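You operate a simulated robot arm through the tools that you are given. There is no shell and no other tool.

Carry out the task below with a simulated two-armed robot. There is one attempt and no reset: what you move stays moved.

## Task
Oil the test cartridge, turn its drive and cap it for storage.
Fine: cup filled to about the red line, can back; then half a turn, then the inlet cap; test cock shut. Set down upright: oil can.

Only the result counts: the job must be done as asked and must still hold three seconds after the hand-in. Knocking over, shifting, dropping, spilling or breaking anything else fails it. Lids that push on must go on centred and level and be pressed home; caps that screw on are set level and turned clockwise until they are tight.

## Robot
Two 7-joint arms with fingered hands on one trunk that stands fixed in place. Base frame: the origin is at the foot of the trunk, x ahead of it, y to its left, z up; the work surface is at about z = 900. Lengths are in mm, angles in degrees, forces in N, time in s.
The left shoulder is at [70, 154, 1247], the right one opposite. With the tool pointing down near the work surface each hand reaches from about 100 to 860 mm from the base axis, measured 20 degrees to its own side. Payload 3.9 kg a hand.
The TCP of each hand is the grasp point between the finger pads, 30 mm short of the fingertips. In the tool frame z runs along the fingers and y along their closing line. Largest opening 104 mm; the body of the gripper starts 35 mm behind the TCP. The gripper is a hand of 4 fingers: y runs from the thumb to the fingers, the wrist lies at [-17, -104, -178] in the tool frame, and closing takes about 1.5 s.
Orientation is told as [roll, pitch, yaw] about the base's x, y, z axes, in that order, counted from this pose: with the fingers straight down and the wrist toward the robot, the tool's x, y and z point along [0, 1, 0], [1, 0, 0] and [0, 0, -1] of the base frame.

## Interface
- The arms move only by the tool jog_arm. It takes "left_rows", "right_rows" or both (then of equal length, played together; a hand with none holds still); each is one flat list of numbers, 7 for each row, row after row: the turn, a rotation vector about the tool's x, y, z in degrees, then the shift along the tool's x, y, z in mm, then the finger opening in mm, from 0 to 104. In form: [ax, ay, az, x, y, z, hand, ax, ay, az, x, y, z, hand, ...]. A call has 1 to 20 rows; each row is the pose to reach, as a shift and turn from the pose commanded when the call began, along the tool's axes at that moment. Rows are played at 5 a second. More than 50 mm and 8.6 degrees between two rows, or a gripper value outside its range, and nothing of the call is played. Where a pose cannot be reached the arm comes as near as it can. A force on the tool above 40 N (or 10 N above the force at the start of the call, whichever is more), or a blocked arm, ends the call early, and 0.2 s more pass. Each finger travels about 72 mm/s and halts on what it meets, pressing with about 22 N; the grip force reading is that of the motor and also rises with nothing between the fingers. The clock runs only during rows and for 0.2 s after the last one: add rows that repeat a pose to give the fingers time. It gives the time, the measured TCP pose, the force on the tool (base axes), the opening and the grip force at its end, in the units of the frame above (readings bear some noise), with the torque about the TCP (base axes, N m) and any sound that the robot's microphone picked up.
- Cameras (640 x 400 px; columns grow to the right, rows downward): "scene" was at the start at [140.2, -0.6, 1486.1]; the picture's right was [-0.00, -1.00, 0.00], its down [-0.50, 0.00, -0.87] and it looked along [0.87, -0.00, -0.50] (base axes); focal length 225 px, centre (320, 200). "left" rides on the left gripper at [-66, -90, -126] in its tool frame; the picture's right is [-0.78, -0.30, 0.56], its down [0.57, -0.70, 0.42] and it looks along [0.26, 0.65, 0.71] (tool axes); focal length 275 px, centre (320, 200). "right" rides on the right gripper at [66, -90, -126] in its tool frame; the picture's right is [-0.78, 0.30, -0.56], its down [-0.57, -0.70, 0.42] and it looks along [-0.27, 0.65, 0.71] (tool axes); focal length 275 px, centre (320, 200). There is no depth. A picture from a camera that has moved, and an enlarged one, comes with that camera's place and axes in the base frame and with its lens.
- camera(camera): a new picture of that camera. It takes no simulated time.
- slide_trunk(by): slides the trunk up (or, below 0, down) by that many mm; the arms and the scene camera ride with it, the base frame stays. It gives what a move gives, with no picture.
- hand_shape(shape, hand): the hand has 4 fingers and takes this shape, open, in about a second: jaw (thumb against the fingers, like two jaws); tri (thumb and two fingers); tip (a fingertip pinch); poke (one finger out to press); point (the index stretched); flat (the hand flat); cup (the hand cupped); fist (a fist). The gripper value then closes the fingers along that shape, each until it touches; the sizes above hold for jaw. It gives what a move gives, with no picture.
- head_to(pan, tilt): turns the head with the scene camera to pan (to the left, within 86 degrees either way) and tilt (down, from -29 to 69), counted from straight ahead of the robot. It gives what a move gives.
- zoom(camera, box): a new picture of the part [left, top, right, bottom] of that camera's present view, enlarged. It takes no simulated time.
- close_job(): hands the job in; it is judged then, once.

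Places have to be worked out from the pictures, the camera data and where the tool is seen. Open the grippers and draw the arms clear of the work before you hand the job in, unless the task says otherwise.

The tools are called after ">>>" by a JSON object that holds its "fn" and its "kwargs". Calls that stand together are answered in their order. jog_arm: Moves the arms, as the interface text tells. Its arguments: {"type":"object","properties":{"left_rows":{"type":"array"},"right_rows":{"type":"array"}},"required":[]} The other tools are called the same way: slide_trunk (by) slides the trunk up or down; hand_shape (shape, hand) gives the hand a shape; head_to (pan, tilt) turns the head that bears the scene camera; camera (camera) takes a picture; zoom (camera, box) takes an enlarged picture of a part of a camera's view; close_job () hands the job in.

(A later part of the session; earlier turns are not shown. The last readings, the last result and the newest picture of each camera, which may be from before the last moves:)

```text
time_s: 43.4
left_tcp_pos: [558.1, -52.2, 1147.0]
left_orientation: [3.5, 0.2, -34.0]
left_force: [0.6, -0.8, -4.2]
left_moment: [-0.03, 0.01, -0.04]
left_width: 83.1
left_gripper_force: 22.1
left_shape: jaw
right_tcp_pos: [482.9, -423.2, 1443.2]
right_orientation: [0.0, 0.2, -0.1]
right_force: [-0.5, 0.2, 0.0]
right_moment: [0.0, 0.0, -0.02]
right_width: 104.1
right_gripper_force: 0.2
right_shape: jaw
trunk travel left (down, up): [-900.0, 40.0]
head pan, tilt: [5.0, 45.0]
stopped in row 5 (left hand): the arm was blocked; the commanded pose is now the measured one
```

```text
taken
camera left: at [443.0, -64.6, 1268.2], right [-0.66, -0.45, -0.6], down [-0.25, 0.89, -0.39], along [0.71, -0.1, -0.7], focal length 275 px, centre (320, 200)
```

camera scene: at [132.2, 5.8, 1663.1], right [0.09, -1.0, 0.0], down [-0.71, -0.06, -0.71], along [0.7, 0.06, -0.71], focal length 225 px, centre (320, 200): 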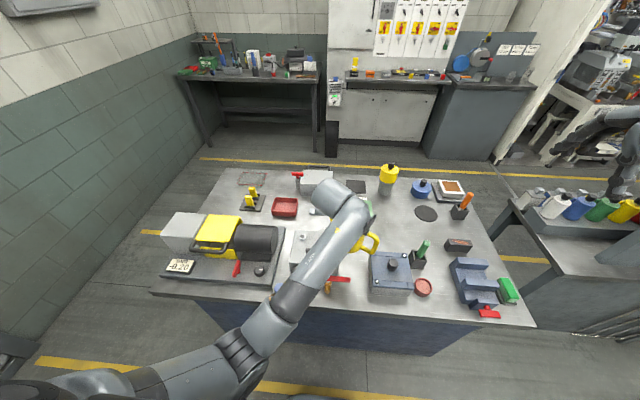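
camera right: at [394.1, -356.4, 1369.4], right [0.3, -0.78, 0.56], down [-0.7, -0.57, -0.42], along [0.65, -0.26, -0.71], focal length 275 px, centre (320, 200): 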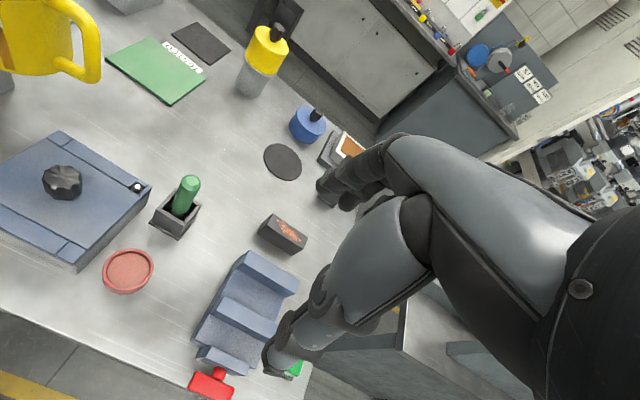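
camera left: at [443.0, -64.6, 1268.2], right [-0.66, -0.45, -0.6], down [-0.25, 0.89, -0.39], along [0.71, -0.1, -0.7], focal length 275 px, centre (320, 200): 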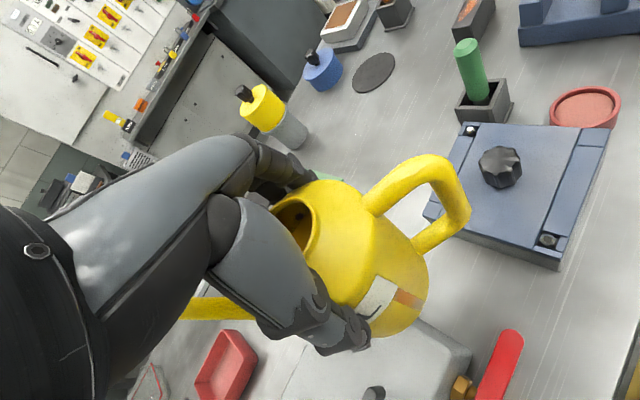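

It is blocked again with an odd roll deflection, so I need to see the left wrist from the side. I turn the right hand by +80° yaw so its camera looks at the left arm.

>>> {"fn": "jog_arm", "kwargs": {"right_rows": [0, 0, -8, 0, 0, 0, 104, 0, 0, -16, 0, 0, 0, 104, 0, 0, -24, 0, 0, 0, 104, 0, 0, -32, 0, 0, 0, 104, 0, 0, -40, 0, 0, 0, 104, 0, 0, -48, 0, 0, 0, 104, 0, 0, -56, 0, 0, 0, 104, 0, 0, -64, 0, 0, 0, 104, 0, 0, -72, 0, 0, 0, 104, 0, 0, -80, 0, 0, 0, 104]}}

>>> {"fn": "camera", "kwargs": {"camera": "right"}}

```text
time_s: 45.5
left_tcp_pos: [556.8, -53.5, 1148.0]
left_orientation: [3.4, 0.2, -33.9]
left_force: [0.2, 0.4, -5.1]
left_moment: [0.03, -0.01, -0.01]
left_width: 83.1
left_gripper_force: 21.9
left_shape: jaw
right_tcp_pos: [482.0, -424.9, 1443.7]
right_orientation: [0.1, 0.0, 80.2]
right_force: [0.4, 0.7, 0.5]
right_moment: [0.01, 0.0, 0.01]
right_width: 103.6
right_gripper_force: 0.1
right_shape: jaw
trunk travel left (down, up): [-900.0, 40.0]
head pan, tilt: [5.0, 45.0]
```

```text
taken
camera right: at [403.3, -499.9, 1569.7], right [0.82, 0.16, 0.56], down [0.44, -0.79, -0.42], along [0.37, 0.59, -0.71], focal length 275 px, centre (320, 200)
```

right: 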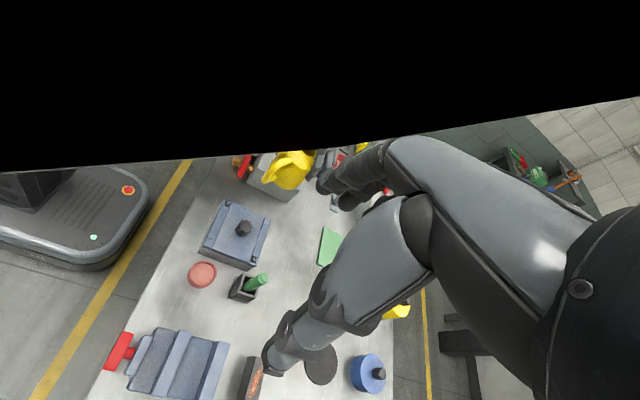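

The right camera is half covered by its own arm in that pose. I zoom with the scene camera onto the left wrist and hand instead.

>>> {"fn": "zoom", "kwargs": {"camera": "scene", "box": [260, 150, 420, 310]}}

>>> {"fn": "zoom", "kwargs": {"camera": "right", "box": [180, 130, 440, 290]}}

```text
2.50 times, centred on (340, 230) of scene
camera zoom: at [131.4, 6.2, 1663.1], right [0.09, -1.0, 0.0], down [-0.7, -0.06, -0.71], along [0.7, 0.06, -0.71], focal length 563 px, centre (270, 125)
```

zoom: 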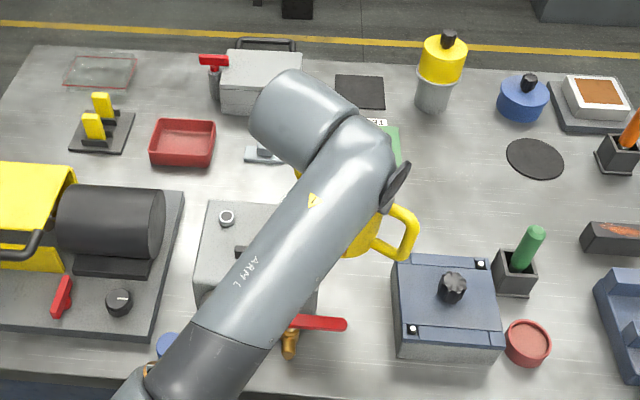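

```text
2.46 times, centred on (310, 210) of right
camera zoom: at [403.3, -499.9, 1569.7], right [0.82, 0.16, 0.56], down [0.44, -0.79, -0.42], along [0.37, 0.59, -0.71], focal length 678 px, centre (345, 175)
```

zoom: 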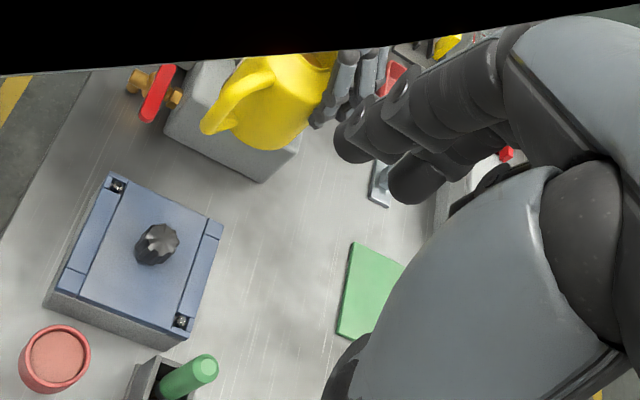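

The forearm folds back over the hand, so it's the forearm against the hand that blocks. A more negative yaw unfolds the wrist, so I raise the can to z≈1200 and turn it to yaw −80 (spout pointing away from the robot).

>>> {"fn": "jog_arm", "kwargs": {"left_rows": [-0.3, -0.5, 7.6, 0, 0, -15, 70, -0.6, -0.9, 15.3, 0, 0, -30, 70, -0.9, -1.4, 23, 0, -5, -45, 70, -1.3, -1.9, 30.6, 2, -15, -52, 70, -1.6, -2.3, 38.3, 4, -30, -52, 70, -1.9, -2.8, 46, 7, -45, -52, 70, -1.9, -2.8, 46, 10, -62, -52, 70, -1.9, -2.8, 46, 10, -62, -52, 70]}}

>>> {"fn": "camera", "kwargs": {"camera": "scene"}}

```text
time_s: 47.4
left_tcp_pos: [509.4, -12.3, 1201.8]
left_orientation: [0.6, -0.4, -80.1]
left_force: [0.1, -0.1, -5.3]
left_moment: [0.0, 0.02, 0.0]
left_width: 83.4
left_gripper_force: 21.7
left_shape: jaw
right_tcp_pos: [483.2, -423.7, 1442.6]
right_orientation: [0.0, -0.1, 80.0]
right_force: [-1.1, 0.3, -0.3]
right_moment: [0.02, 0.01, 0.0]
right_width: 103.5
right_gripper_force: 0.0
right_shape: jaw
trunk travel left (down, up): [-900.0, 40.0]
head pan, tilt: [5.0, 45.0]
```

```text
taken
camera scene: at [131.3, 6.1, 1663.2], right [0.09, -1.0, 0.0], down [-0.7, -0.06, -0.71], along [0.7, 0.06, -0.71], focal length 225 px, centre (320, 200)
```

scene: 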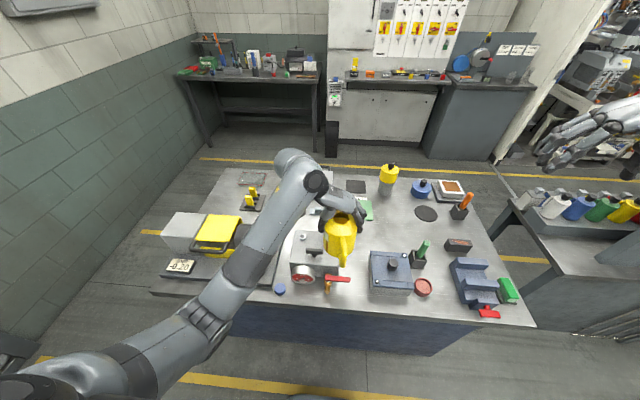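

That pose is reached exactly, with the wrist unfolded. I'll pour forward (spout toward +x), and use the right hand's camera from the right side to watch the cup; first I bring the right hand back to yaw ≈10 and lower.

>>> {"fn": "jog_arm", "kwargs": {"right_rows": [0, 0, 7.8, -6, 15, 17, 104, 0, 0, 15.6, -13, 29, 33, 104, 0, 0, 23.4, -19, 44, 50, 104, 0, 0, 31.1, -26, 59, 67, 104, 0, 0, 38.9, -32, 73, 83, 104, 0, 0, 46.7, -39, 88, 100, 104, 0, 0, 54.5, -45, 103, 117, 104, 0, 0, 62.2, -51, 117, 133, 104, 0, 0, 70, -58, 132, 150, 104]}}

>>> {"fn": "camera", "kwargs": {"camera": "right"}}

```text
time_s: 49.4
left_tcp_pos: [509.6, -12.7, 1200.5]
left_orientation: [0.3, -0.4, -80.0]
left_force: [-0.1, 0.5, -4.6]
left_moment: [0.01, -0.02, -0.02]
left_width: 83.2
left_gripper_force: 22.2
left_shape: jaw
right_tcp_pos: [565.0, -302.2, 1292.5]
right_orientation: [-0.1, 0.0, 9.9]
right_force: [0.1, -0.2, 0.0]
right_moment: [-0.04, -0.01, 0.02]
right_width: 103.7
right_gripper_force: 0.1
right_shape: jaw
trunk travel left (down, up): [-900.0, 40.0]
head pan, tilt: [5.0, 45.0]
```

```text
taken
camera right: at [466.1, -251.3, 1418.9], right [0.43, -0.71, 0.56], down [-0.59, -0.68, -0.42], along [0.68, -0.15, -0.71], focal length 275 px, centre (320, 200)
```

right: 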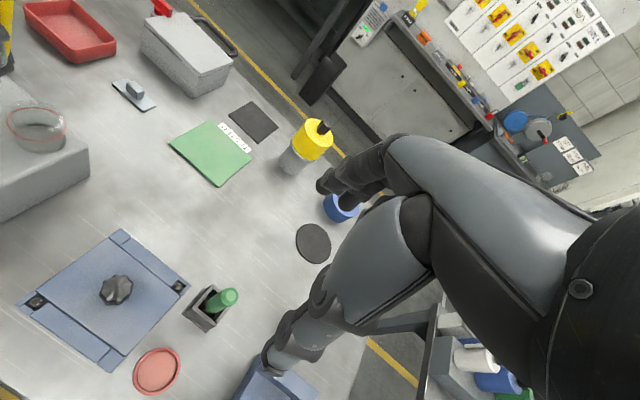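

Good view; now I roll the right hand +45° toward the left and lower it so the camera sees the cup from the right side.

>>> {"fn": "jog_arm", "kwargs": {"right_rows": [0, 7.5, 0, 4, 1, 31, 104, 0, 15, 0, 7, 1, 62, 104, 0, 22.5, 0, 11, 2, 92, 104, 0, 30, 0, 14, 3, 123, 104, 0, 37.5, 0, 18, 3, 154, 104, 0, 45, 0, 21.7, 3.8, 184, 104]}}

>>> {"fn": "camera", "kwargs": {"camera": "right"}}

>>> {"fn": "camera", "kwargs": {"camera": "scene"}}

```text
time_s: 50.8
left_tcp_pos: [511.7, -13.6, 1200.8]
left_orientation: [0.3, -0.4, -80.0]
left_force: [-0.3, 0.3, -5.5]
left_moment: [0.02, -0.02, 0.03]
left_width: 83.1
left_gripper_force: 22.1
left_shape: jaw
right_tcp_pos: [564.0, -282.0, 1108.5]
right_orientation: [45.1, 0.1, 10.0]
right_force: [-0.5, 0.1, -0.7]
right_moment: [-0.03, 0.01, 0.0]
right_width: 103.5
right_gripper_force: 0.0
right_shape: jaw
trunk travel left (down, up): [-900.0, 40.0]
head pan, tilt: [5.0, 45.0]
```

```text
taken
camera right: at [484.2, -338.2, 1245.3], right [0.46, -0.88, -0.16], down [-0.67, -0.22, -0.71], along [0.58, 0.43, -0.69], focal length 275 px, centre (320, 200)
```

right: 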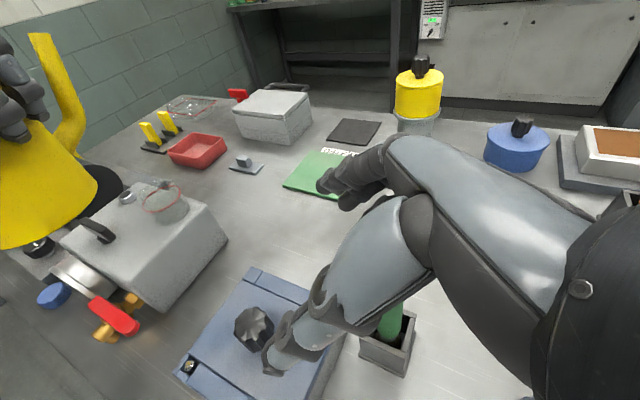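

```text
taken
camera scene: at [132.5, 6.1, 1663.1], right [0.09, -1.0, 0.0], down [-0.71, -0.06, -0.71], along [0.7, 0.06, -0.71], focal length 225 px, centre (320, 200)
```

scene: 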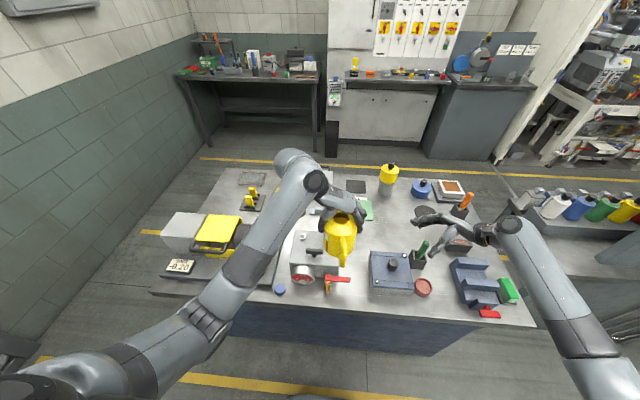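

The right camera shows the cup and the spout clearly, and the predicted tip position matches. I tilt to 20° while lowering the tip to about z 1140 above the cup.

>>> {"fn": "jog_arm", "kwargs": {"left_rows": [0, -5, 0, -3.5, -2, 4, 70, 0, -10, 0, -4.5, -4.4, 13, 70, 0, -15, 0, -4.3, -4.4, 28, 70, 0, -20, 0, -3.4, -4.4, 46.4, 70]}}

>>> {"fn": "camera", "kwargs": {"camera": "right"}}

```text
time_s: 51.8
left_tcp_pos: [506.5, -8.4, 1155.5]
left_orientation: [-19.6, -0.4, -80.0]
left_force: [0.6, -0.8, -4.2]
left_moment: [0.0, -0.08, 0.03]
left_width: 83.1
left_gripper_force: 22.0
left_shape: jaw
right_tcp_pos: [564.0, -281.9, 1109.1]
right_orientation: [45.0, 0.1, 10.0]
right_force: [-0.8, -0.8, -0.1]
right_moment: [-0.04, 0.02, 0.0]
right_width: 103.8
right_gripper_force: 0.0
right_shape: jaw
trunk travel left (down, up): [-900.0, 40.0]
head pan, tilt: [5.0, 45.0]
```

```text
taken
camera right: at [484.0, -337.7, 1245.5], right [0.46, -0.88, -0.15], down [-0.67, -0.23, -0.7], along [0.58, 0.42, -0.69], focal length 275 px, centre (320, 200)
```

right: 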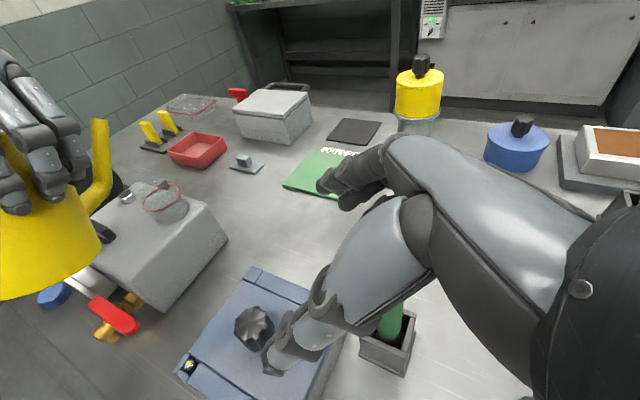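

Tip and cup line up as predicted and nothing is flowing yet at 20°. I lower the tip to about z 1084 with 26° tilt, keeping the spout clear of the rim.

>>> {"fn": "jog_arm", "kwargs": {"left_rows": [0, -2, 0, 6, 0, 14, 70, 0, -4, 0, 12, 0, 28.5, 70, 0, -6, 0, 17.7, 0, 42.7, 70]}}

>>> {"fn": "zoom", "kwargs": {"camera": "right", "box": [60, 100, 260, 260]}}

>>> {"fn": "camera", "kwargs": {"camera": "scene"}}

```text
time_s: 52.5
left_tcp_pos: [507.5, -9.7, 1108.8]
left_orientation: [-25.5, -0.5, -80.0]
left_force: [0.1, 0.1, -4.6]
left_moment: [0.02, -0.11, 0.0]
left_width: 83.0
left_gripper_force: 22.0
left_shape: jaw
right_tcp_pos: [564.4, -281.8, 1109.2]
right_orientation: [45.0, 0.0, 10.0]
right_force: [-0.7, 0.4, 0.2]
right_moment: [0.04, 0.01, -0.03]
right_width: 103.7
right_gripper_force: 0.0
right_shape: jaw
trunk travel left (down, up): [-900.0, 40.0]
head pan, tilt: [5.0, 45.0]
```

```text
2.50 times, centred on (160, 180) of right
camera zoom: at [483.7, -337.8, 1245.6], right [0.46, -0.88, -0.15], down [-0.67, -0.23, -0.7], along [0.58, 0.42, -0.69], focal length 688 px, centre (720, 250)
```

zoom: 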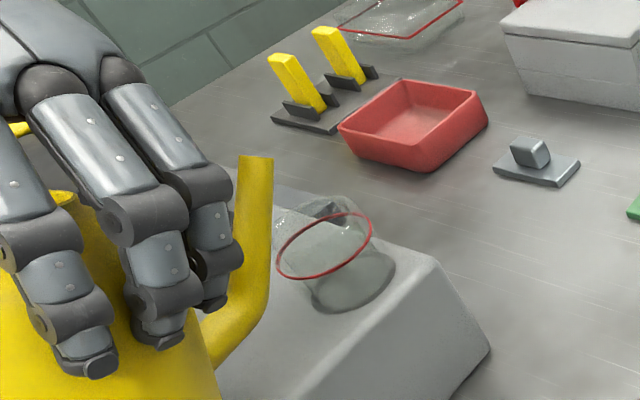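

```text
taken
camera scene: at [131.8, 6.3, 1663.2], right [0.09, -1.0, 0.0], down [-0.7, -0.06, -0.71], along [0.7, 0.06, -0.71], focal length 225 px, centre (320, 200)
```

scene: 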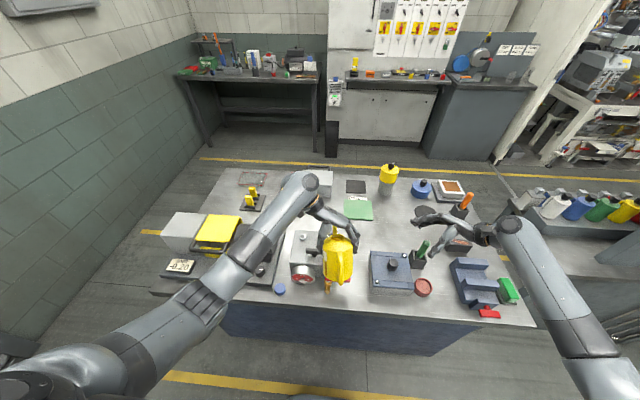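

The tip (598, 8, 1085) is over the cup and about 50 mm above its rim; no oil yet at 26°. I tilt 4° more about the tip and look again.

>>> {"fn": "jog_arm", "kwargs": {"left_rows": [0, -2, 0, -0.6, 0, -3.3, 70, 0, -4, 0, -1.1, 0, -6.6, 70]}}

>>> {"fn": "zoom", "kwargs": {"camera": "right", "box": [60, 100, 260, 260]}}

```text
time_s: 53.1
left_tcp_pos: [510.9, -8.9, 1113.6]
left_orientation: [-29.7, -0.4, -80.0]
left_force: [0.2, 0.5, -4.7]
left_moment: [0.02, -0.12, 0.03]
left_width: 83.3
left_gripper_force: 21.9
left_shape: jaw
right_tcp_pos: [563.4, -280.9, 1109.0]
right_orientation: [45.0, 0.0, 10.0]
right_force: [0.4, 0.2, 0.0]
right_moment: [-0.03, 0.01, 0.0]
right_width: 103.5
right_gripper_force: 0.1
right_shape: jaw
trunk travel left (down, up): [-900.0, 40.0]
head pan, tilt: [5.0, 45.0]
```

```text
2.50 times, centred on (160, 180) of right
camera zoom: at [483.8, -337.9, 1245.6], right [0.46, -0.88, -0.15], down [-0.67, -0.23, -0.7], along [0.58, 0.42, -0.69], focal length 688 px, centre (720, 250)
```

zoom: 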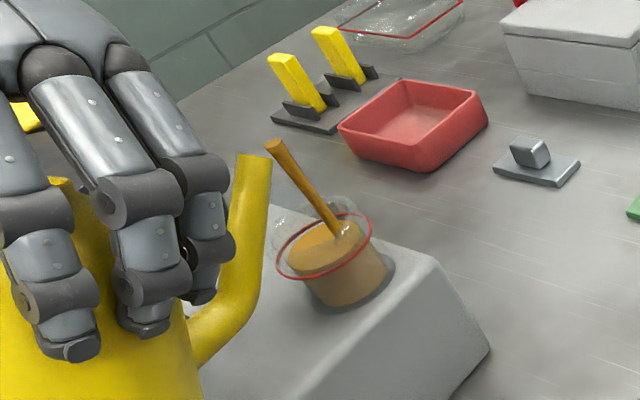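

Oil is already running and the level is just about at the red line. I tilt back immediately at full rate, raising the tip slightly as I do.

>>> {"fn": "jog_arm", "kwargs": {"left_rows": [0, 8.5, 0, 3.6, 0, 13.3, 70, 0, 17, 0, 3, 0, 15, 70, 0, 24, 0, 0.6, 0, 10.4, 70]}}

>>> {"fn": "zoom", "kwargs": {"camera": "right", "box": [60, 100, 260, 260]}}

```text
time_s: 54.0
left_tcp_pos: [504.7, -9.8, 1105.7]
left_orientation: [-5.4, -0.4, -80.1]
left_force: [0.0, 0.4, -4.3]
left_moment: [0.03, -0.06, 0.0]
left_width: 83.1
left_gripper_force: 22.0
left_shape: jaw
right_tcp_pos: [562.9, -281.7, 1108.6]
right_orientation: [45.1, 0.0, 9.9]
right_force: [-1.1, -0.3, -0.3]
right_moment: [0.01, 0.03, -0.02]
right_width: 104.0
right_gripper_force: 0.0
right_shape: jaw
trunk travel left (down, up): [-900.0, 40.0]
head pan, tilt: [5.0, 45.0]
```

```text
2.50 times, centred on (160, 180) of right
camera zoom: at [483.0, -337.7, 1245.9], right [0.46, -0.88, -0.15], down [-0.67, -0.23, -0.7], along [0.58, 0.42, -0.69], focal length 688 px, centre (720, 250)
```

zoom: 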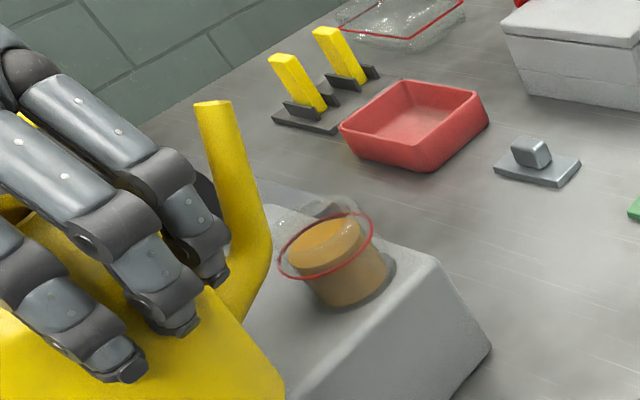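

The flow has stopped. I zoom in on the cup to compare the oil surface with the red line.

>>> {"fn": "zoom", "kwargs": {"camera": "right", "box": [135, 155, 195, 205]}}

>>> {"fn": "jog_arm", "kwargs": {"left_rows": [0, 1.5, 0, 0, 0, -20, 70, 0, 3, 0, 0, 0, -45, 70, 0, 5, 0, 0, 0, -70, 70, 0, 5, 0, 0, 0, -95, 70]}}

>>> {"fn": "zoom", "kwargs": {"camera": "right", "box": [135, 155, 195, 205]}}

```text
8.00 times, centred on (165, 180) of right
camera zoom: at [483.0, -337.7, 1245.9], right [0.46, -0.88, -0.15], down [-0.67, -0.23, -0.7], along [0.58, 0.42, -0.69], focal length 2202 px, centre (1560, 360)
```

zoom: 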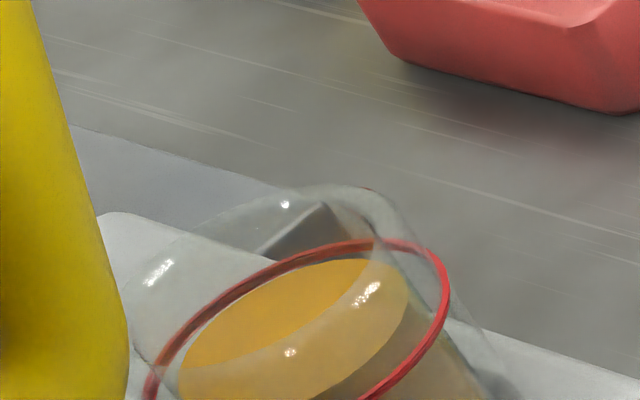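

```text
time_s: 55.0
left_tcp_pos: [513.9, -8.8, 1198.8]
left_orientation: [-0.6, -0.4, -80.0]
left_force: [-0.1, 0.9, -4.2]
left_moment: [0.06, -0.02, -0.04]
left_width: 83.1
left_gripper_force: 21.9
left_shape: jaw
right_tcp_pos: [563.6, -282.7, 1109.0]
right_orientation: [45.0, 0.1, 10.0]
right_force: [-0.1, -0.2, 0.9]
right_moment: [0.04, -0.02, -0.03]
right_width: 103.6
right_gripper_force: 0.0
right_shape: jaw
trunk travel left (down, up): [-900.0, 40.0]
head pan, tilt: [5.0, 45.0]
```

```text
8.00 times, centred on (165, 180) of right
camera zoom: at [483.5, -338.0, 1245.6], right [0.46, -0.88, -0.15], down [-0.67, -0.23, -0.7], along [0.58, 0.42, -0.69], focal length 2202 px, centre (1560, 360)
```

zoom: 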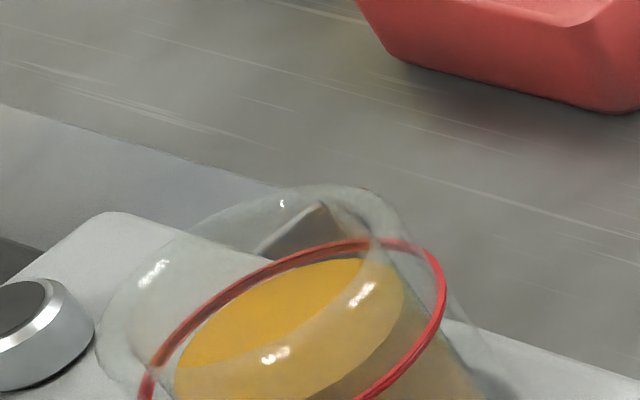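

The can is upright again at z≈1199 and a zoom on the whole cup will give the oil level relative to the line.

>>> {"fn": "zoom", "kwargs": {"camera": "right", "box": [135, 165, 205, 230]}}

>>> {"fn": "zoom", "kwargs": {"camera": "scene", "box": [290, 200, 350, 260]}}

```text
6.15 times, centred on (170, 198) of right
camera zoom: at [483.5, -338.0, 1245.6], right [0.46, -0.88, -0.15], down [-0.67, -0.23, -0.7], along [0.58, 0.42, -0.69], focal length 1694 px, centre (1243, 215)
```

zoom: 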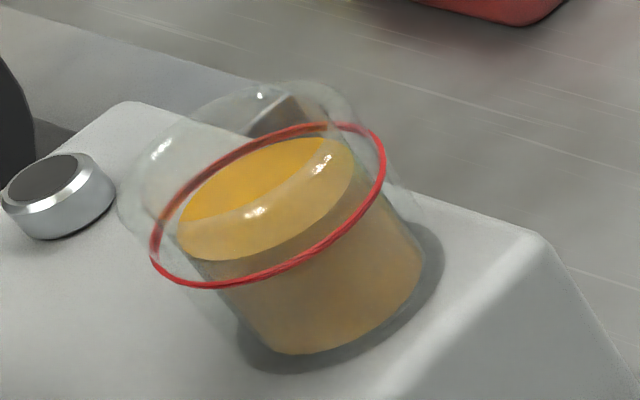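

```text
6.67 times, centred on (320, 230) of scene
camera zoom: at [131.6, 6.2, 1663.1], right [0.09, -1.0, 0.0], down [-0.7, -0.06, -0.71], along [0.7, 0.06, -0.71], focal length 1500 px, centre (320, 0)
```

zoom: 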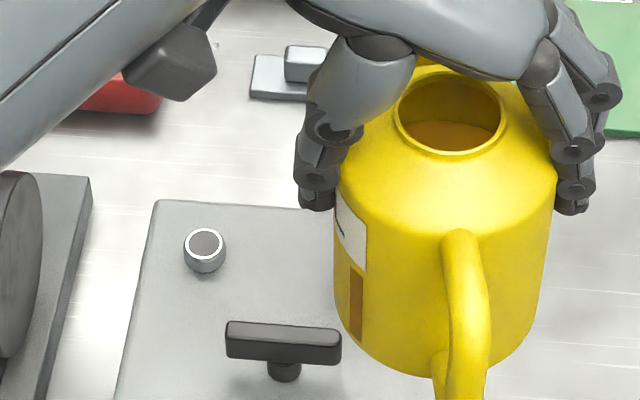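

The oil surface is within about 2 mm of the red line, which is what's wanted. Now I retreat the right hand up and to the right (level again) so it's clear for lowering the trunk later.

>>> {"fn": "jog_arm", "kwargs": {"right_rows": [0, -5, 0, 14.3, -8.9, -31, 104, 0, -10, 0, 28.6, -17.8, -62, 104, 0, -15, 0, 42.9, -26.7, -94, 104, 0, -20, 0, 57.2, -35.6, -125, 104, 0, -25, 0, 71.6, -44.4, -156, 104, 0, -30, 0, 85.9, -53.3, -187, 104, 0, -35, 0, 100, -62.2, -219, 104, 0, -40, 0, 114.5, -71.1, -250, 104, 0, -45, 0, 128.8, -80, -281, 104]}}

>>> {"fn": "jog_arm", "kwargs": {"left_rows": [0, 0, 0, 11, 15, -4, 70, 0, 0, 0, 22, 30, -8, 70, 0, 0, 0, 33, 45, -12, 70, 0, 0, 0, 44, 60, -16, 70, 0, 0, 0, 56, 76, -20, 70, 0, 0, 0, 68, 91, -25, 70, 0, 0, 0, 70, 92, -30, 70]}}

>>> {"fn": "camera", "kwargs": {"camera": "scene"}}

```text
time_s: 57.0
left_tcp_pos: [513.3, -9.6, 1199.6]
left_orientation: [-0.5, -0.4, -80.0]
left_force: [-0.1, 1.0, -4.5]
left_moment: [0.01, 0.01, -0.02]
left_width: 83.3
left_gripper_force: 22.0
left_shape: jaw
right_tcp_pos: [503.8, -400.7, 1399.5]
right_orientation: [0.0, 0.2, 10.1]
right_force: [0.9, -0.3, 0.6]
right_moment: [0.04, 0.02, -0.02]
right_width: 103.8
right_gripper_force: 0.2
right_shape: jaw
trunk travel left (down, up): [-900.0, 40.0]
head pan, tilt: [5.0, 45.0]
```

```text
time_s: 58.5
left_tcp_pos: [598.7, -86.6, 1230.7]
left_orientation: [-0.6, -0.3, -80.0]
left_force: [0.5, 0.1, -4.5]
left_moment: [0.03, -0.04, 0.03]
left_width: 82.9
left_gripper_force: 22.1
left_shape: jaw
right_tcp_pos: [504.1, -401.0, 1399.7]
right_orientation: [0.1, 0.0, 10.0]
right_force: [0.5, -0.3, -0.1]
right_moment: [-0.05, -0.02, 0.01]
right_width: 103.8
right_gripper_force: 0.0
right_shape: jaw
trunk travel left (down, up): [-900.0, 40.0]
head pan, tilt: [5.0, 45.0]
```

```text
taken
camera scene: at [131.4, 6.2, 1663.2], right [0.09, -1.0, 0.0], down [-0.7, -0.06, -0.71], along [0.7, 0.06, -0.71], focal length 225 px, centre (320, 200)
```

scene: 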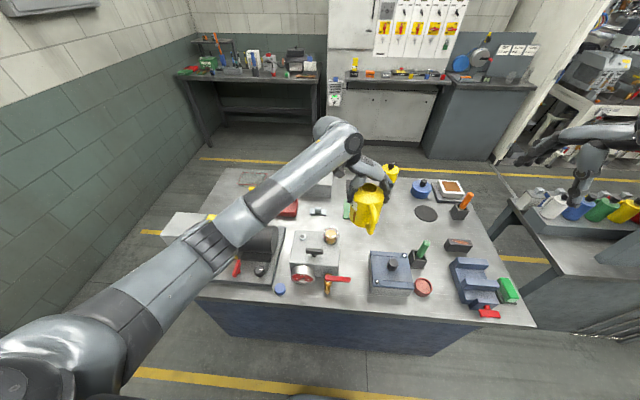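

The oiled cup shows well from above. I now carry the can back over its place (680, −105) and turn it back to yaw 0.

>>> {"fn": "zoom", "kwargs": {"camera": "scene", "box": [290, 215, 370, 275]}}

>>> {"fn": "jog_arm", "kwargs": {"left_rows": [0, 0, -8, 12, 5, -2, 70, 0, 0, -16, 24, 10, -4, 70, 0, 0, -24, 36, 15, -6, 70, 0, 0, -32, 48, 20, -8, 70, 0, 0, -40, 60, 25, -9, 70, 0, 0, -48, 70, 29, -9, 70, 0, 0, -56, 77.6, 32, -9, 70, 0, 0, -64, 77.6, 32, -9, 70, 0, 0, -72, 77.6, 32, -9, 70, 0, 0, -80, 77.6, 32, -9, 70, 0, 0, -80, 77.6, 32, -9, 70]}}

>>> {"fn": "camera", "kwargs": {"camera": "scene"}}

```text
6.67 times, centred on (330, 245) of scene
camera zoom: at [131.4, 6.2, 1663.2], right [0.09, -1.0, 0.0], down [-0.7, -0.06, -0.71], along [0.7, 0.06, -0.71], focal length 1500 px, centre (253, -100)
```

zoom: 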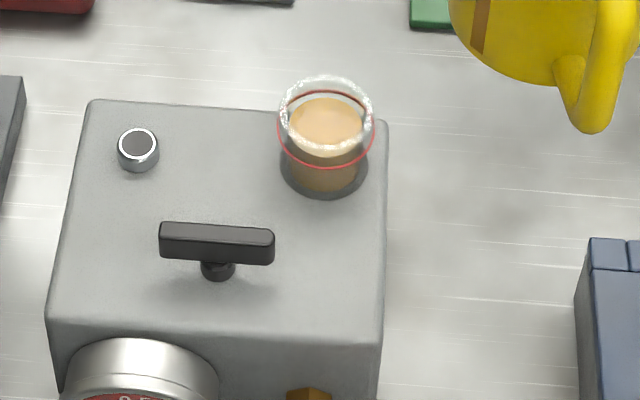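

```text
time_s: 61.0
left_tcp_pos: [681.2, -105.4, 1237.6]
left_orientation: [-0.5, 0.5, 0.0]
left_force: [0.4, -0.6, -4.7]
left_moment: [0.02, -0.02, 0.02]
left_width: 83.5
left_gripper_force: 22.2
left_shape: jaw
right_tcp_pos: [504.2, -402.1, 1399.6]
right_orientation: [0.0, 0.1, 10.0]
right_force: [-0.2, -0.2, -0.6]
right_moment: [0.0, -0.02, 0.02]
right_width: 103.7
right_gripper_force: 0.1
right_shape: jaw
trunk travel left (down, up): [-900.0, 40.0]
head pan, tilt: [5.0, 45.0]
```

```text
taken
camera scene: at [131.8, 6.0, 1663.1], right [0.09, -1.0, 0.0], down [-0.71, -0.06, -0.71], along [0.7, 0.06, -0.71], focal length 225 px, centre (320, 200)
```

scene: 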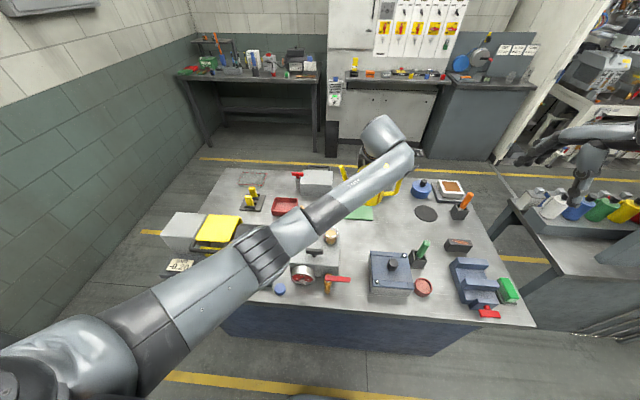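

The can is back over its place, level. Let me zoom deeper on the cup to judge the oil level precisely.

>>> {"fn": "zoom", "kwargs": {"camera": "scene", "box": [318, 222, 342, 246]}}

>>> {"fn": "zoom", "kwargs": {"camera": "left", "box": [180, 240, 420, 400]}}

```text
16.00 times, centred on (330, 234) of scene
camera zoom: at [131.8, 6.0, 1663.1], right [0.09, -1.0, 0.0], down [-0.71, -0.06, -0.71], along [0.7, 0.06, -0.71], focal length 3601 px, centre (160, -344)
```

zoom: 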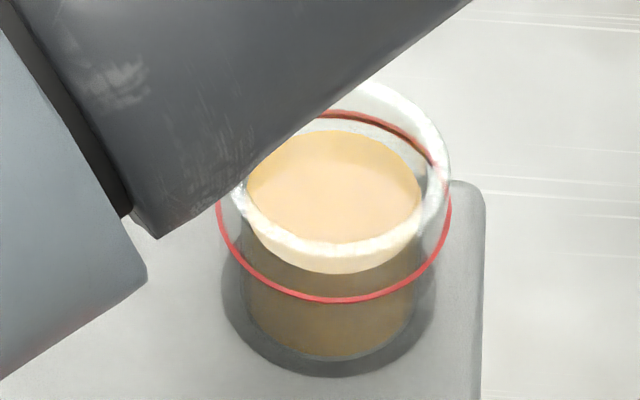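

```text
2.50 times, centred on (300, 320) of left
camera zoom: at [593.3, -170.9, 1364.3], right [-0.3, -0.78, -0.55], down [-0.71, 0.57, -0.42], along [0.64, 0.26, -0.72], focal length 688 px, centre (370, -100)
```

zoom: 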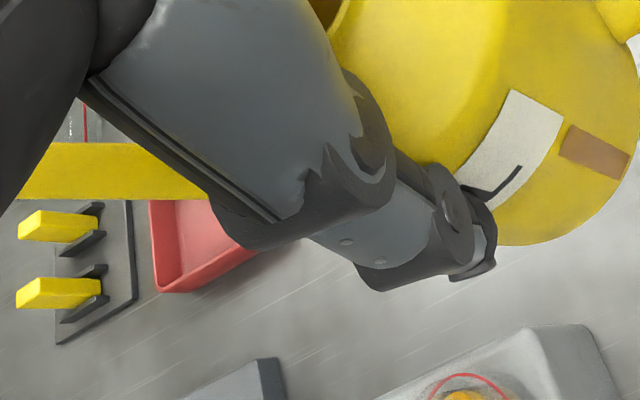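

The oil stands about 2 mm above the line's centre — right at the mark. I now lower the trunk 200 mm, which brings the can to about 38 mm above its spot.

>>> {"fn": "slide_trunk", "kwargs": {"by": -200}}

>>> {"fn": "camera", "kwargs": {"camera": "right"}}

```text
time_s: 63.1
left_tcp_pos: [680.7, -105.0, 1037.8]
left_orientation: [-0.4, 0.6, 0.0]
left_force: [-0.5, -0.2, -5.0]
left_moment: [0.0, 0.02, 0.03]
left_width: 83.3
left_gripper_force: 22.3
left_shape: jaw
right_tcp_pos: [504.0, -401.5, 1199.0]
right_orientation: [0.0, 0.0, 9.9]
right_force: [-0.5, 0.2, 0.7]
right_moment: [0.01, -0.03, 0.0]
right_width: 103.7
right_gripper_force: 0.1
right_shape: jaw
trunk travel left (down, up): [-700.0, 240.0]
head pan, tilt: [5.0, 45.0]
```

```text
taken
camera right: at [405.7, -351.0, 1326.3], right [0.43, -0.71, 0.56], down [-0.59, -0.69, -0.42], along [0.68, -0.15, -0.71], focal length 275 px, centre (320, 200)
```

right: 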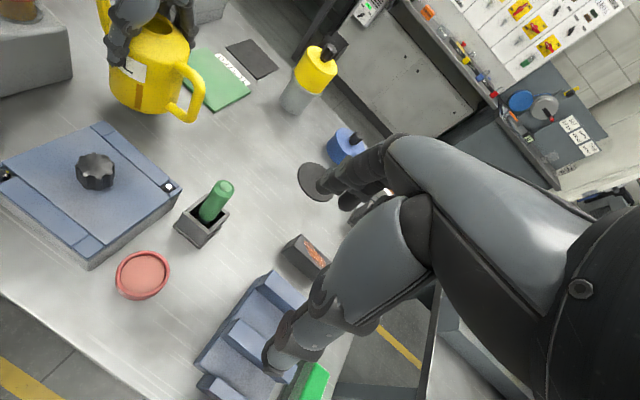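

I level the last half degree and lower the can slowly toward the table, watching the weight reading.

>>> {"fn": "jog_arm", "kwargs": {"left_rows": [-0.3, 0.2, 0, 0, 0, 12, 70, -0.6, 0.4, 0, 0, 0, 22, 70, -0.6, 0.4, 0, 0, 0, 30, 70, -0.6, 0.4, 0, 0, 0, 35, 70, -0.6, 0.4, 0, 0, 0, 37, 70, -0.6, 0.4, 0, 0, 0, 38, 70]}}

>>> {"fn": "zoom", "kwargs": {"camera": "right", "box": [60, 0, 260, 140]}}

```text
time_s: 64.5
left_tcp_pos: [680.4, -105.3, 998.8]
left_orientation: [-0.2, 0.0, 0.0]
left_force: [0.6, -0.1, -4.1]
left_moment: [-0.02, -0.03, 0.0]
left_width: 83.1
left_gripper_force: 22.2
left_shape: jaw
right_tcp_pos: [504.2, -401.3, 1199.7]
right_orientation: [0.0, 0.0, 10.0]
right_force: [-0.4, -0.5, 0.8]
right_moment: [-0.02, 0.0, 0.01]
right_width: 103.6
right_gripper_force: 0.1
right_shape: jaw
trunk travel left (down, up): [-700.0, 240.0]
head pan, tilt: [5.0, 45.0]
```

```text
2.86 times, centred on (160, 70) of right
camera zoom: at [405.8, -351.1, 1326.1], right [0.43, -0.71, 0.56], down [-0.59, -0.69, -0.42], along [0.68, -0.15, -0.71], focal length 786 px, centre (777, 571)
```

zoom: 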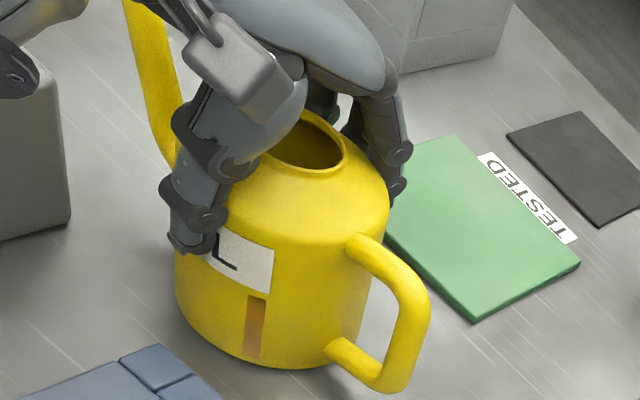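

The weight reading is still −4 N, so it's not quite down. I lower in 0.7 mm steps until the table takes the load.

>>> {"fn": "jog_arm", "kwargs": {"left_rows": [0, 0.2, 0, 0, 0, 0.7, 70, 0, 0.2, 0, 0, 0, 1.4, 70]}}

>>> {"fn": "jog_arm", "kwargs": {"left_rows": [0, 0, 0, 0, 0, 0.7, 70, 0, 0, 0, 0, 0, 1.2, 70]}}

```text
time_s: 65.1
left_tcp_pos: [679.9, -104.8, 999.5]
left_orientation: [0.2, -0.1, -0.1]
left_force: [1.2, -1.8, -1.4]
left_moment: [0.01, -0.02, 0.01]
left_width: 83.2
left_gripper_force: 21.9
left_shape: jaw
right_tcp_pos: [505.2, -402.4, 1199.8]
right_orientation: [0.0, 0.0, 10.0]
right_force: [0.1, -0.2, 0.1]
right_moment: [0.0, 0.01, 0.0]
right_width: 103.9
right_gripper_force: 0.1
right_shape: jaw
trunk travel left (down, up): [-700.0, 240.0]
head pan, tilt: [5.0, 45.0]
```

```text
time_s: 65.7
left_tcp_pos: [681.0, -104.4, 998.7]
left_orientation: [0.1, -0.3, -0.1]
left_force: [1.9, -1.6, 2.4]
left_moment: [0.06, 0.02, 0.01]
left_width: 83.0
left_gripper_force: 22.2
left_shape: jaw
right_tcp_pos: [504.0, -401.5, 1200.5]
right_orientation: [-0.1, 0.0, 10.0]
right_force: [0.5, 0.7, 0.0]
right_moment: [-0.02, -0.01, 0.01]
right_width: 103.9
right_gripper_force: 0.1
right_shape: jaw
trunk travel left (down, up): [-700.0, 240.0]
head pan, tilt: [5.0, 45.0]
```

The table now carries the can (+2.4 N). I open the fingers fully and then rise straight up.

>>> {"fn": "jog_arm", "kwargs": {"left_rows": [0, 0, 0, 0, 0, 0, 88, 0, 0, 0, 0, 0, 0, 96, 0, 0, 0, 0, 0, 0, 104, 0, 0, 0, 0, 0, 0, 104, 0, 0, 0, 0, 0, 0, 104]}}

>>> {"fn": "zoom", "kwargs": {"camera": "right", "box": [60, 0, 260, 140]}}

```text
time_s: 66.9
left_tcp_pos: [680.7, -105.2, 998.4]
left_orientation: [0.0, -0.2, 0.0]
left_force: [2.5, -1.6, 2.1]
left_moment: [-0.05, -0.06, -0.01]
left_width: 103.8
left_gripper_force: 0.1
left_shape: jaw
right_tcp_pos: [504.2, -401.7, 1199.8]
right_orientation: [0.0, 0.1, 9.9]
right_force: [0.5, 0.9, -0.6]
right_moment: [-0.02, -0.05, 0.04]
right_width: 103.8
right_gripper_force: 0.1
right_shape: jaw
trunk travel left (down, up): [-700.0, 240.0]
head pan, tilt: [5.0, 45.0]
```

```text
2.86 times, centred on (160, 70) of right
camera zoom: at [405.0, -351.1, 1326.4], right [0.43, -0.71, 0.56], down [-0.59, -0.69, -0.42], along [0.68, -0.15, -0.71], focal length 786 px, centre (777, 571)
```

zoom: 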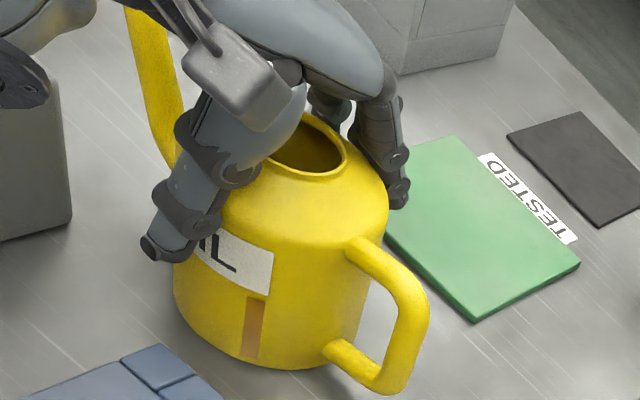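

The fingers are off the body; a small residual contact remains at the palm. I rise 10 mm first, check the can stays, then go up to z≈1130.

>>> {"fn": "jog_arm", "kwargs": {"left_rows": [0, 0, 0, 0, 0, -4, 104, 0, 0, 0, 0, 0, -10, 104, 0, 0, 0, 0, 0, -20, 104]}}

>>> {"fn": "zoom", "kwargs": {"camera": "right", "box": [60, 0, 260, 140]}}

```text
time_s: 67.7
left_tcp_pos: [680.2, -105.3, 1018.9]
left_orientation: [0.2, -0.2, 0.0]
left_force: [0.7, -0.3, -0.5]
left_moment: [-0.02, -0.01, -0.01]
left_width: 103.8
left_gripper_force: 0.0
left_shape: jaw
right_tcp_pos: [504.0, -401.5, 1200.4]
right_orientation: [0.2, 0.0, 10.0]
right_force: [-0.3, -0.2, -0.7]
right_moment: [-0.01, 0.0, -0.01]
right_width: 103.7
right_gripper_force: 0.1
right_shape: jaw
trunk travel left (down, up): [-700.0, 240.0]
head pan, tilt: [5.0, 45.0]
```

```text
2.86 times, centred on (160, 70) of right
camera zoom: at [404.9, -351.1, 1326.4], right [0.43, -0.71, 0.56], down [-0.59, -0.69, -0.42], along [0.68, -0.15, -0.71], focal length 786 px, centre (777, 571)
```

zoom: 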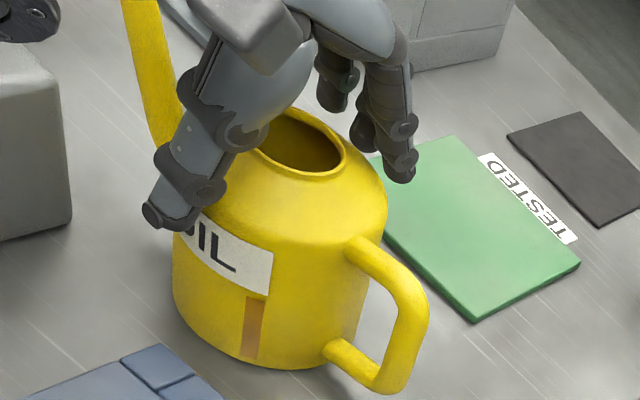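

The can stands in its place, released. I raise the hand and move it over the drive at (532, 60), narrowing the fingers on the way.

>>> {"fn": "jog_arm", "kwargs": {"left_rows": [0, 0, 0, 0, 0, -35, 104, 0, 0, 0, 0, 0, -70, 104, 0, 0, 0, 0, 0, -105, 104, 0, 0, 0, 20, -10, -115, 90, 0, 0, 0, 45, -35, -115, 70, 0, 0, 0, 70, -60, -115, 50, 0, 0, 0, 100, -85, -115, 40, 0, 0, 0, 130, -115, -115, 32, 0, 0, 0, 155, -138, -115, 32, 0, 0, 0, 166, -148, -115, 32]}}

>>> {"fn": "head_to", "kwargs": {"pan": 0, "tilt": 45}}

>>> {"fn": "camera", "kwargs": {"camera": "scene"}}

```text
time_s: 69.9
left_tcp_pos: [532.0, 61.7, 1136.1]
left_orientation: [0.5, -0.6, 0.3]
left_force: [-0.3, -0.2, -0.2]
left_moment: [-0.02, -0.01, 0.0]
left_width: 32.4
left_gripper_force: 0.2
left_shape: jaw
right_tcp_pos: [503.5, -401.7, 1201.1]
right_orientation: [0.0, 0.0, 10.0]
right_force: [-0.4, -0.3, -0.3]
right_moment: [-0.01, -0.02, 0.02]
right_width: 103.8
right_gripper_force: 0.1
right_shape: jaw
trunk travel left (down, up): [-700.0, 240.0]
head pan, tilt: [5.0, 45.0]
```

```text
time_s: 70.6
left_tcp_pos: [533.0, 61.3, 1133.4]
left_orientation: [0.6, -0.7, 0.2]
left_force: [-0.6, -0.2, -0.4]
left_moment: [-0.01, -0.02, 0.01]
left_width: 32.4
left_gripper_force: 0.1
left_shape: jaw
right_tcp_pos: [503.6, -400.7, 1199.5]
right_orientation: [0.0, 0.0, 10.1]
right_force: [0.1, 0.1, 0.3]
right_moment: [0.02, -0.01, 0.01]
right_width: 103.8
right_gripper_force: 0.1
right_shape: jaw
trunk travel left (down, up): [-700.0, 240.0]
head pan, tilt: [0.0, 45.0]
```

```text
taken
camera scene: at [130.9, -0.9, 1463.2], right [0.0, -1.0, 0.0], down [-0.71, 0.0, -0.71], along [0.71, 0.0, -0.71], focal length 225 px, centre (320, 200)
```

scene: 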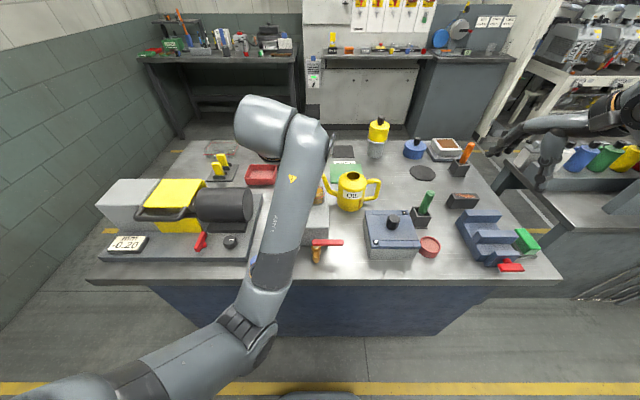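

The folded wrist is just at its limit here, and raising the shoulders flattens the forearm. I slide the trunk up 240 mm and then bring the hand down to the drive.

>>> {"fn": "slide_trunk", "kwargs": {"by": 240}}

>>> {"fn": "jog_arm", "kwargs": {"left_rows": [0, 0, 0, 0, 0, 40, 32, -0.3, -0.3, 0, 0, 0, 80, 32, -0.6, -0.5, 0, 0, 0, 120, 32, -0.6, -0.6, 0, 0, 0, 160, 32, -0.6, -0.6, 0, 0, 0, 200, 32, -0.6, -0.6, 0, 0, 0, 240, 32, -0.6, -0.6, 0, 0, 0, 280, 32]}}

>>> {"fn": "camera", "kwargs": {"camera": "scene"}}

>>> {"fn": "camera", "kwargs": {"camera": "left"}}

```text
time_s: 73.1
left_tcp_pos: [532.9, 61.9, 1371.8]
left_orientation: [0.7, -0.3, 0.3]
left_force: [0.6, -0.5, 0.1]
left_moment: [0.0, 0.02, 0.0]
left_width: 32.5
left_gripper_force: 0.1
left_shape: jaw
right_tcp_pos: [504.3, -401.4, 1440.5]
right_orientation: [0.0, 0.0, 10.0]
right_force: [-0.5, -0.8, -0.2]
right_moment: [0.0, 0.0, -0.03]
right_width: 103.6
right_gripper_force: 0.1
right_shape: jaw
trunk travel left (down, up): [-940.0, 0.0]
head pan, tilt: [0.0, 45.0]
```

```text
time_s: 74.7
left_tcp_pos: [532.8, 64.5, 1091.7]
left_orientation: [0.1, -0.8, -0.1]
left_force: [-0.1, 0.4, 0.5]
left_moment: [-0.01, 0.02, -0.01]
left_width: 32.1
left_gripper_force: 0.0
left_shape: jaw
right_tcp_pos: [503.7, -401.4, 1440.1]
right_orientation: [0.0, 0.0, 10.0]
right_force: [0.0, 0.4, 0.4]
right_moment: [-0.03, -0.03, -0.02]
right_width: 103.6
right_gripper_force: 0.1
right_shape: jaw
trunk travel left (down, up): [-940.0, 0.0]
head pan, tilt: [0.0, 45.0]
```

```text
taken
camera scene: at [130.7, -1.1, 1703.3], right [0.0, -1.0, 0.0], down [-0.71, 0.0, -0.71], along [0.71, 0.0, -0.71], focal length 225 px, centre (320, 200)
```

scene: 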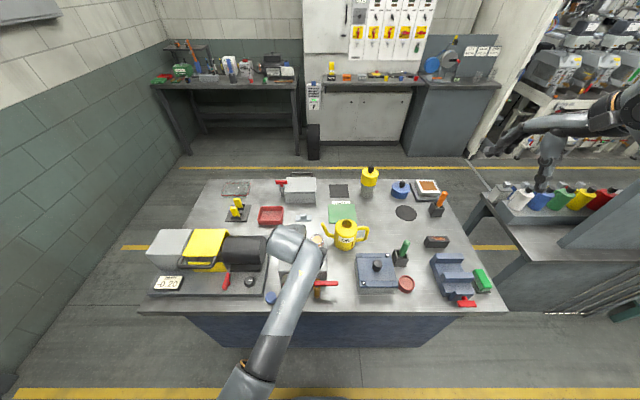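

```text
taken
camera left: at [440.9, -3.4, 1216.0], right [-0.29, -0.77, -0.56], down [-0.69, 0.57, -0.44], along [0.66, 0.26, -0.7], focal length 275 px, centre (320, 200)
```

left: 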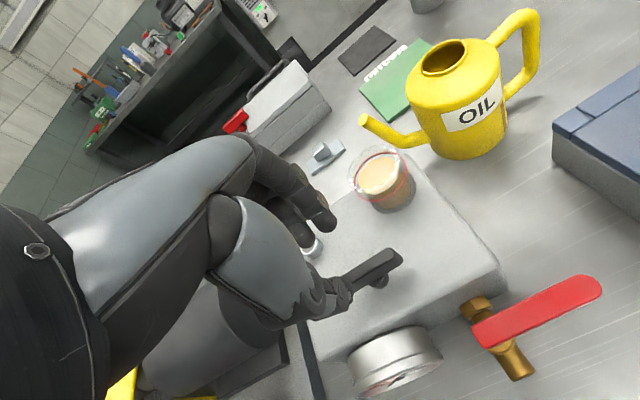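

Tracking is good at this trunk height. I descend to TCP z≈1037 around the drive's bar, correcting y by −4 mm.

>>> {"fn": "jog_arm", "kwargs": {"left_rows": [0.4, 0, 0, -2, -0.5, 20, 32, 0.8, 0, 0, -4, -1, 40, 32, 0.8, 0, 0, -4, -1, 54.5, 32]}}

>>> {"fn": "camera", "kwargs": {"camera": "left"}}

>>> {"fn": "zoom", "kwargs": {"camera": "scene", "box": [250, 210, 350, 310]}}

```text
time_s: 75.5
left_tcp_pos: [531.2, 63.4, 1035.4]
left_orientation: [0.4, 0.0, -0.1]
left_force: [0.8, -0.3, 0.3]
left_moment: [-0.02, -0.01, 0.06]
left_width: 32.1
left_gripper_force: 0.1
left_shape: jaw
right_tcp_pos: [503.1, -400.0, 1439.7]
right_orientation: [0.0, 0.0, 10.1]
right_force: [-0.5, 0.5, -1.0]
right_moment: [0.0, 0.02, 0.02]
right_width: 103.8
right_gripper_force: 0.1
right_shape: jaw
trunk travel left (down, up): [-940.0, 0.0]
head pan, tilt: [0.0, 45.0]
```

```text
taken
camera left: at [442.1, -5.2, 1160.9], right [-0.3, -0.77, -0.56], down [-0.7, 0.58, -0.42], along [0.65, 0.27, -0.71], focal length 275 px, centre (320, 200)
```

left: 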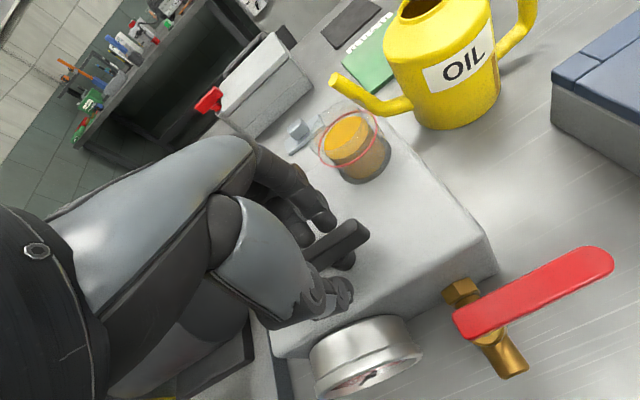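

```text
4.00 times, centred on (300, 260) of scene
camera zoom: at [131.0, -0.9, 1703.3], right [0.0, -1.0, 0.0], down [-0.71, 0.0, -0.71], along [0.71, 0.0, -0.71], focal length 900 px, centre (400, -40)
```

zoom: 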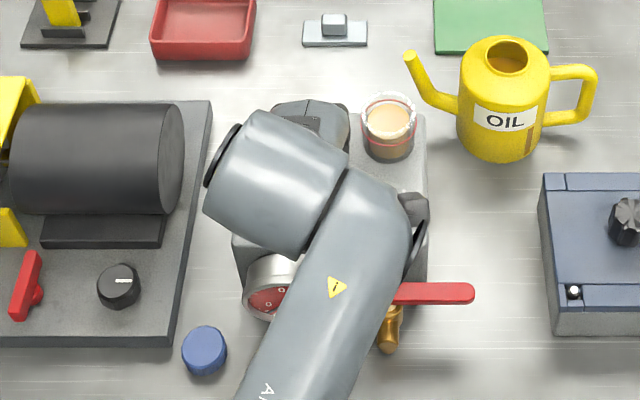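

The bar looks to be between the thumb and fingers; I zoom to verify before gripping.

>>> {"fn": "zoom", "kwargs": {"camera": "left", "box": [250, 160, 420, 330]}}

```text
2.35 times, centred on (335, 245) of left
camera zoom: at [442.1, -5.2, 1160.9], right [-0.3, -0.77, -0.56], down [-0.7, 0.58, -0.42], along [0.65, 0.27, -0.71], focal length 648 px, centre (285, 94)
```

zoom: 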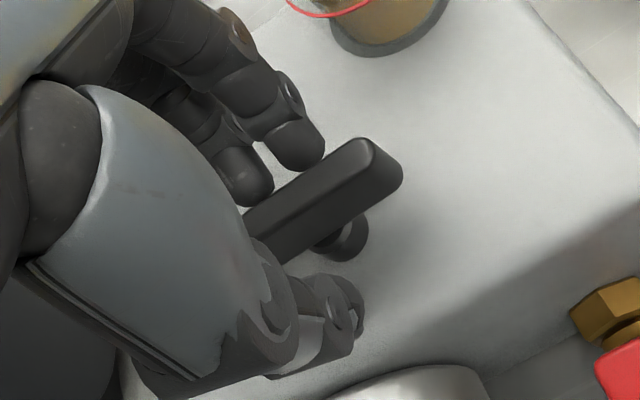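

The TCP projects onto the bar's middle, so I close the fingers on the bar.

>>> {"fn": "jog_arm", "kwargs": {"left_rows": [0, 0, 0, -1.5, 0, 0, 24, 0, 0, 0, -1.5, 0, 0, 14, 0, 0, 0, -1.5, 0, 0, 4, 0, 0, 0, -1.5, 0, 0, 2, 0, 0, 0, -1.5, 0, 0, 2, 0, 0, 0, -1.5, 0, 0, 2]}}

>>> {"fn": "zoom", "kwargs": {"camera": "left", "box": [250, 160, 420, 330]}}

```text
time_s: 76.9
left_tcp_pos: [531.0, 63.7, 1034.8]
left_orientation: [0.7, 0.1, 0.0]
left_force: [7.2, -0.5, 2.2]
left_moment: [0.01, -0.24, -0.08]
left_width: 5.2
left_gripper_force: 21.7
left_shape: jaw
right_tcp_pos: [505.4, -402.0, 1439.7]
right_orientation: [0.0, 0.1, 10.0]
right_force: [-0.2, -0.1, -0.5]
right_moment: [0.0, -0.01, 0.0]
right_width: 103.8
right_gripper_force: 0.1
right_shape: jaw
trunk travel left (down, up): [-940.0, 0.0]
head pan, tilt: [0.0, 45.0]
```

```text
2.35 times, centred on (335, 245) of left
camera zoom: at [443.1, -4.9, 1158.6], right [-0.3, -0.77, -0.57], down [-0.7, 0.58, -0.42], along [0.65, 0.27, -0.71], focal length 648 px, centre (285, 94)
```

zoom: 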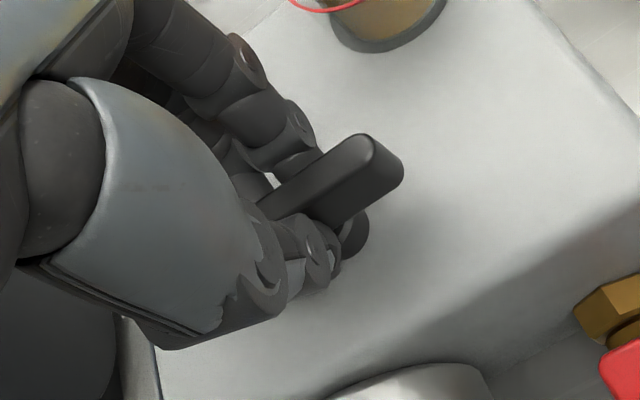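

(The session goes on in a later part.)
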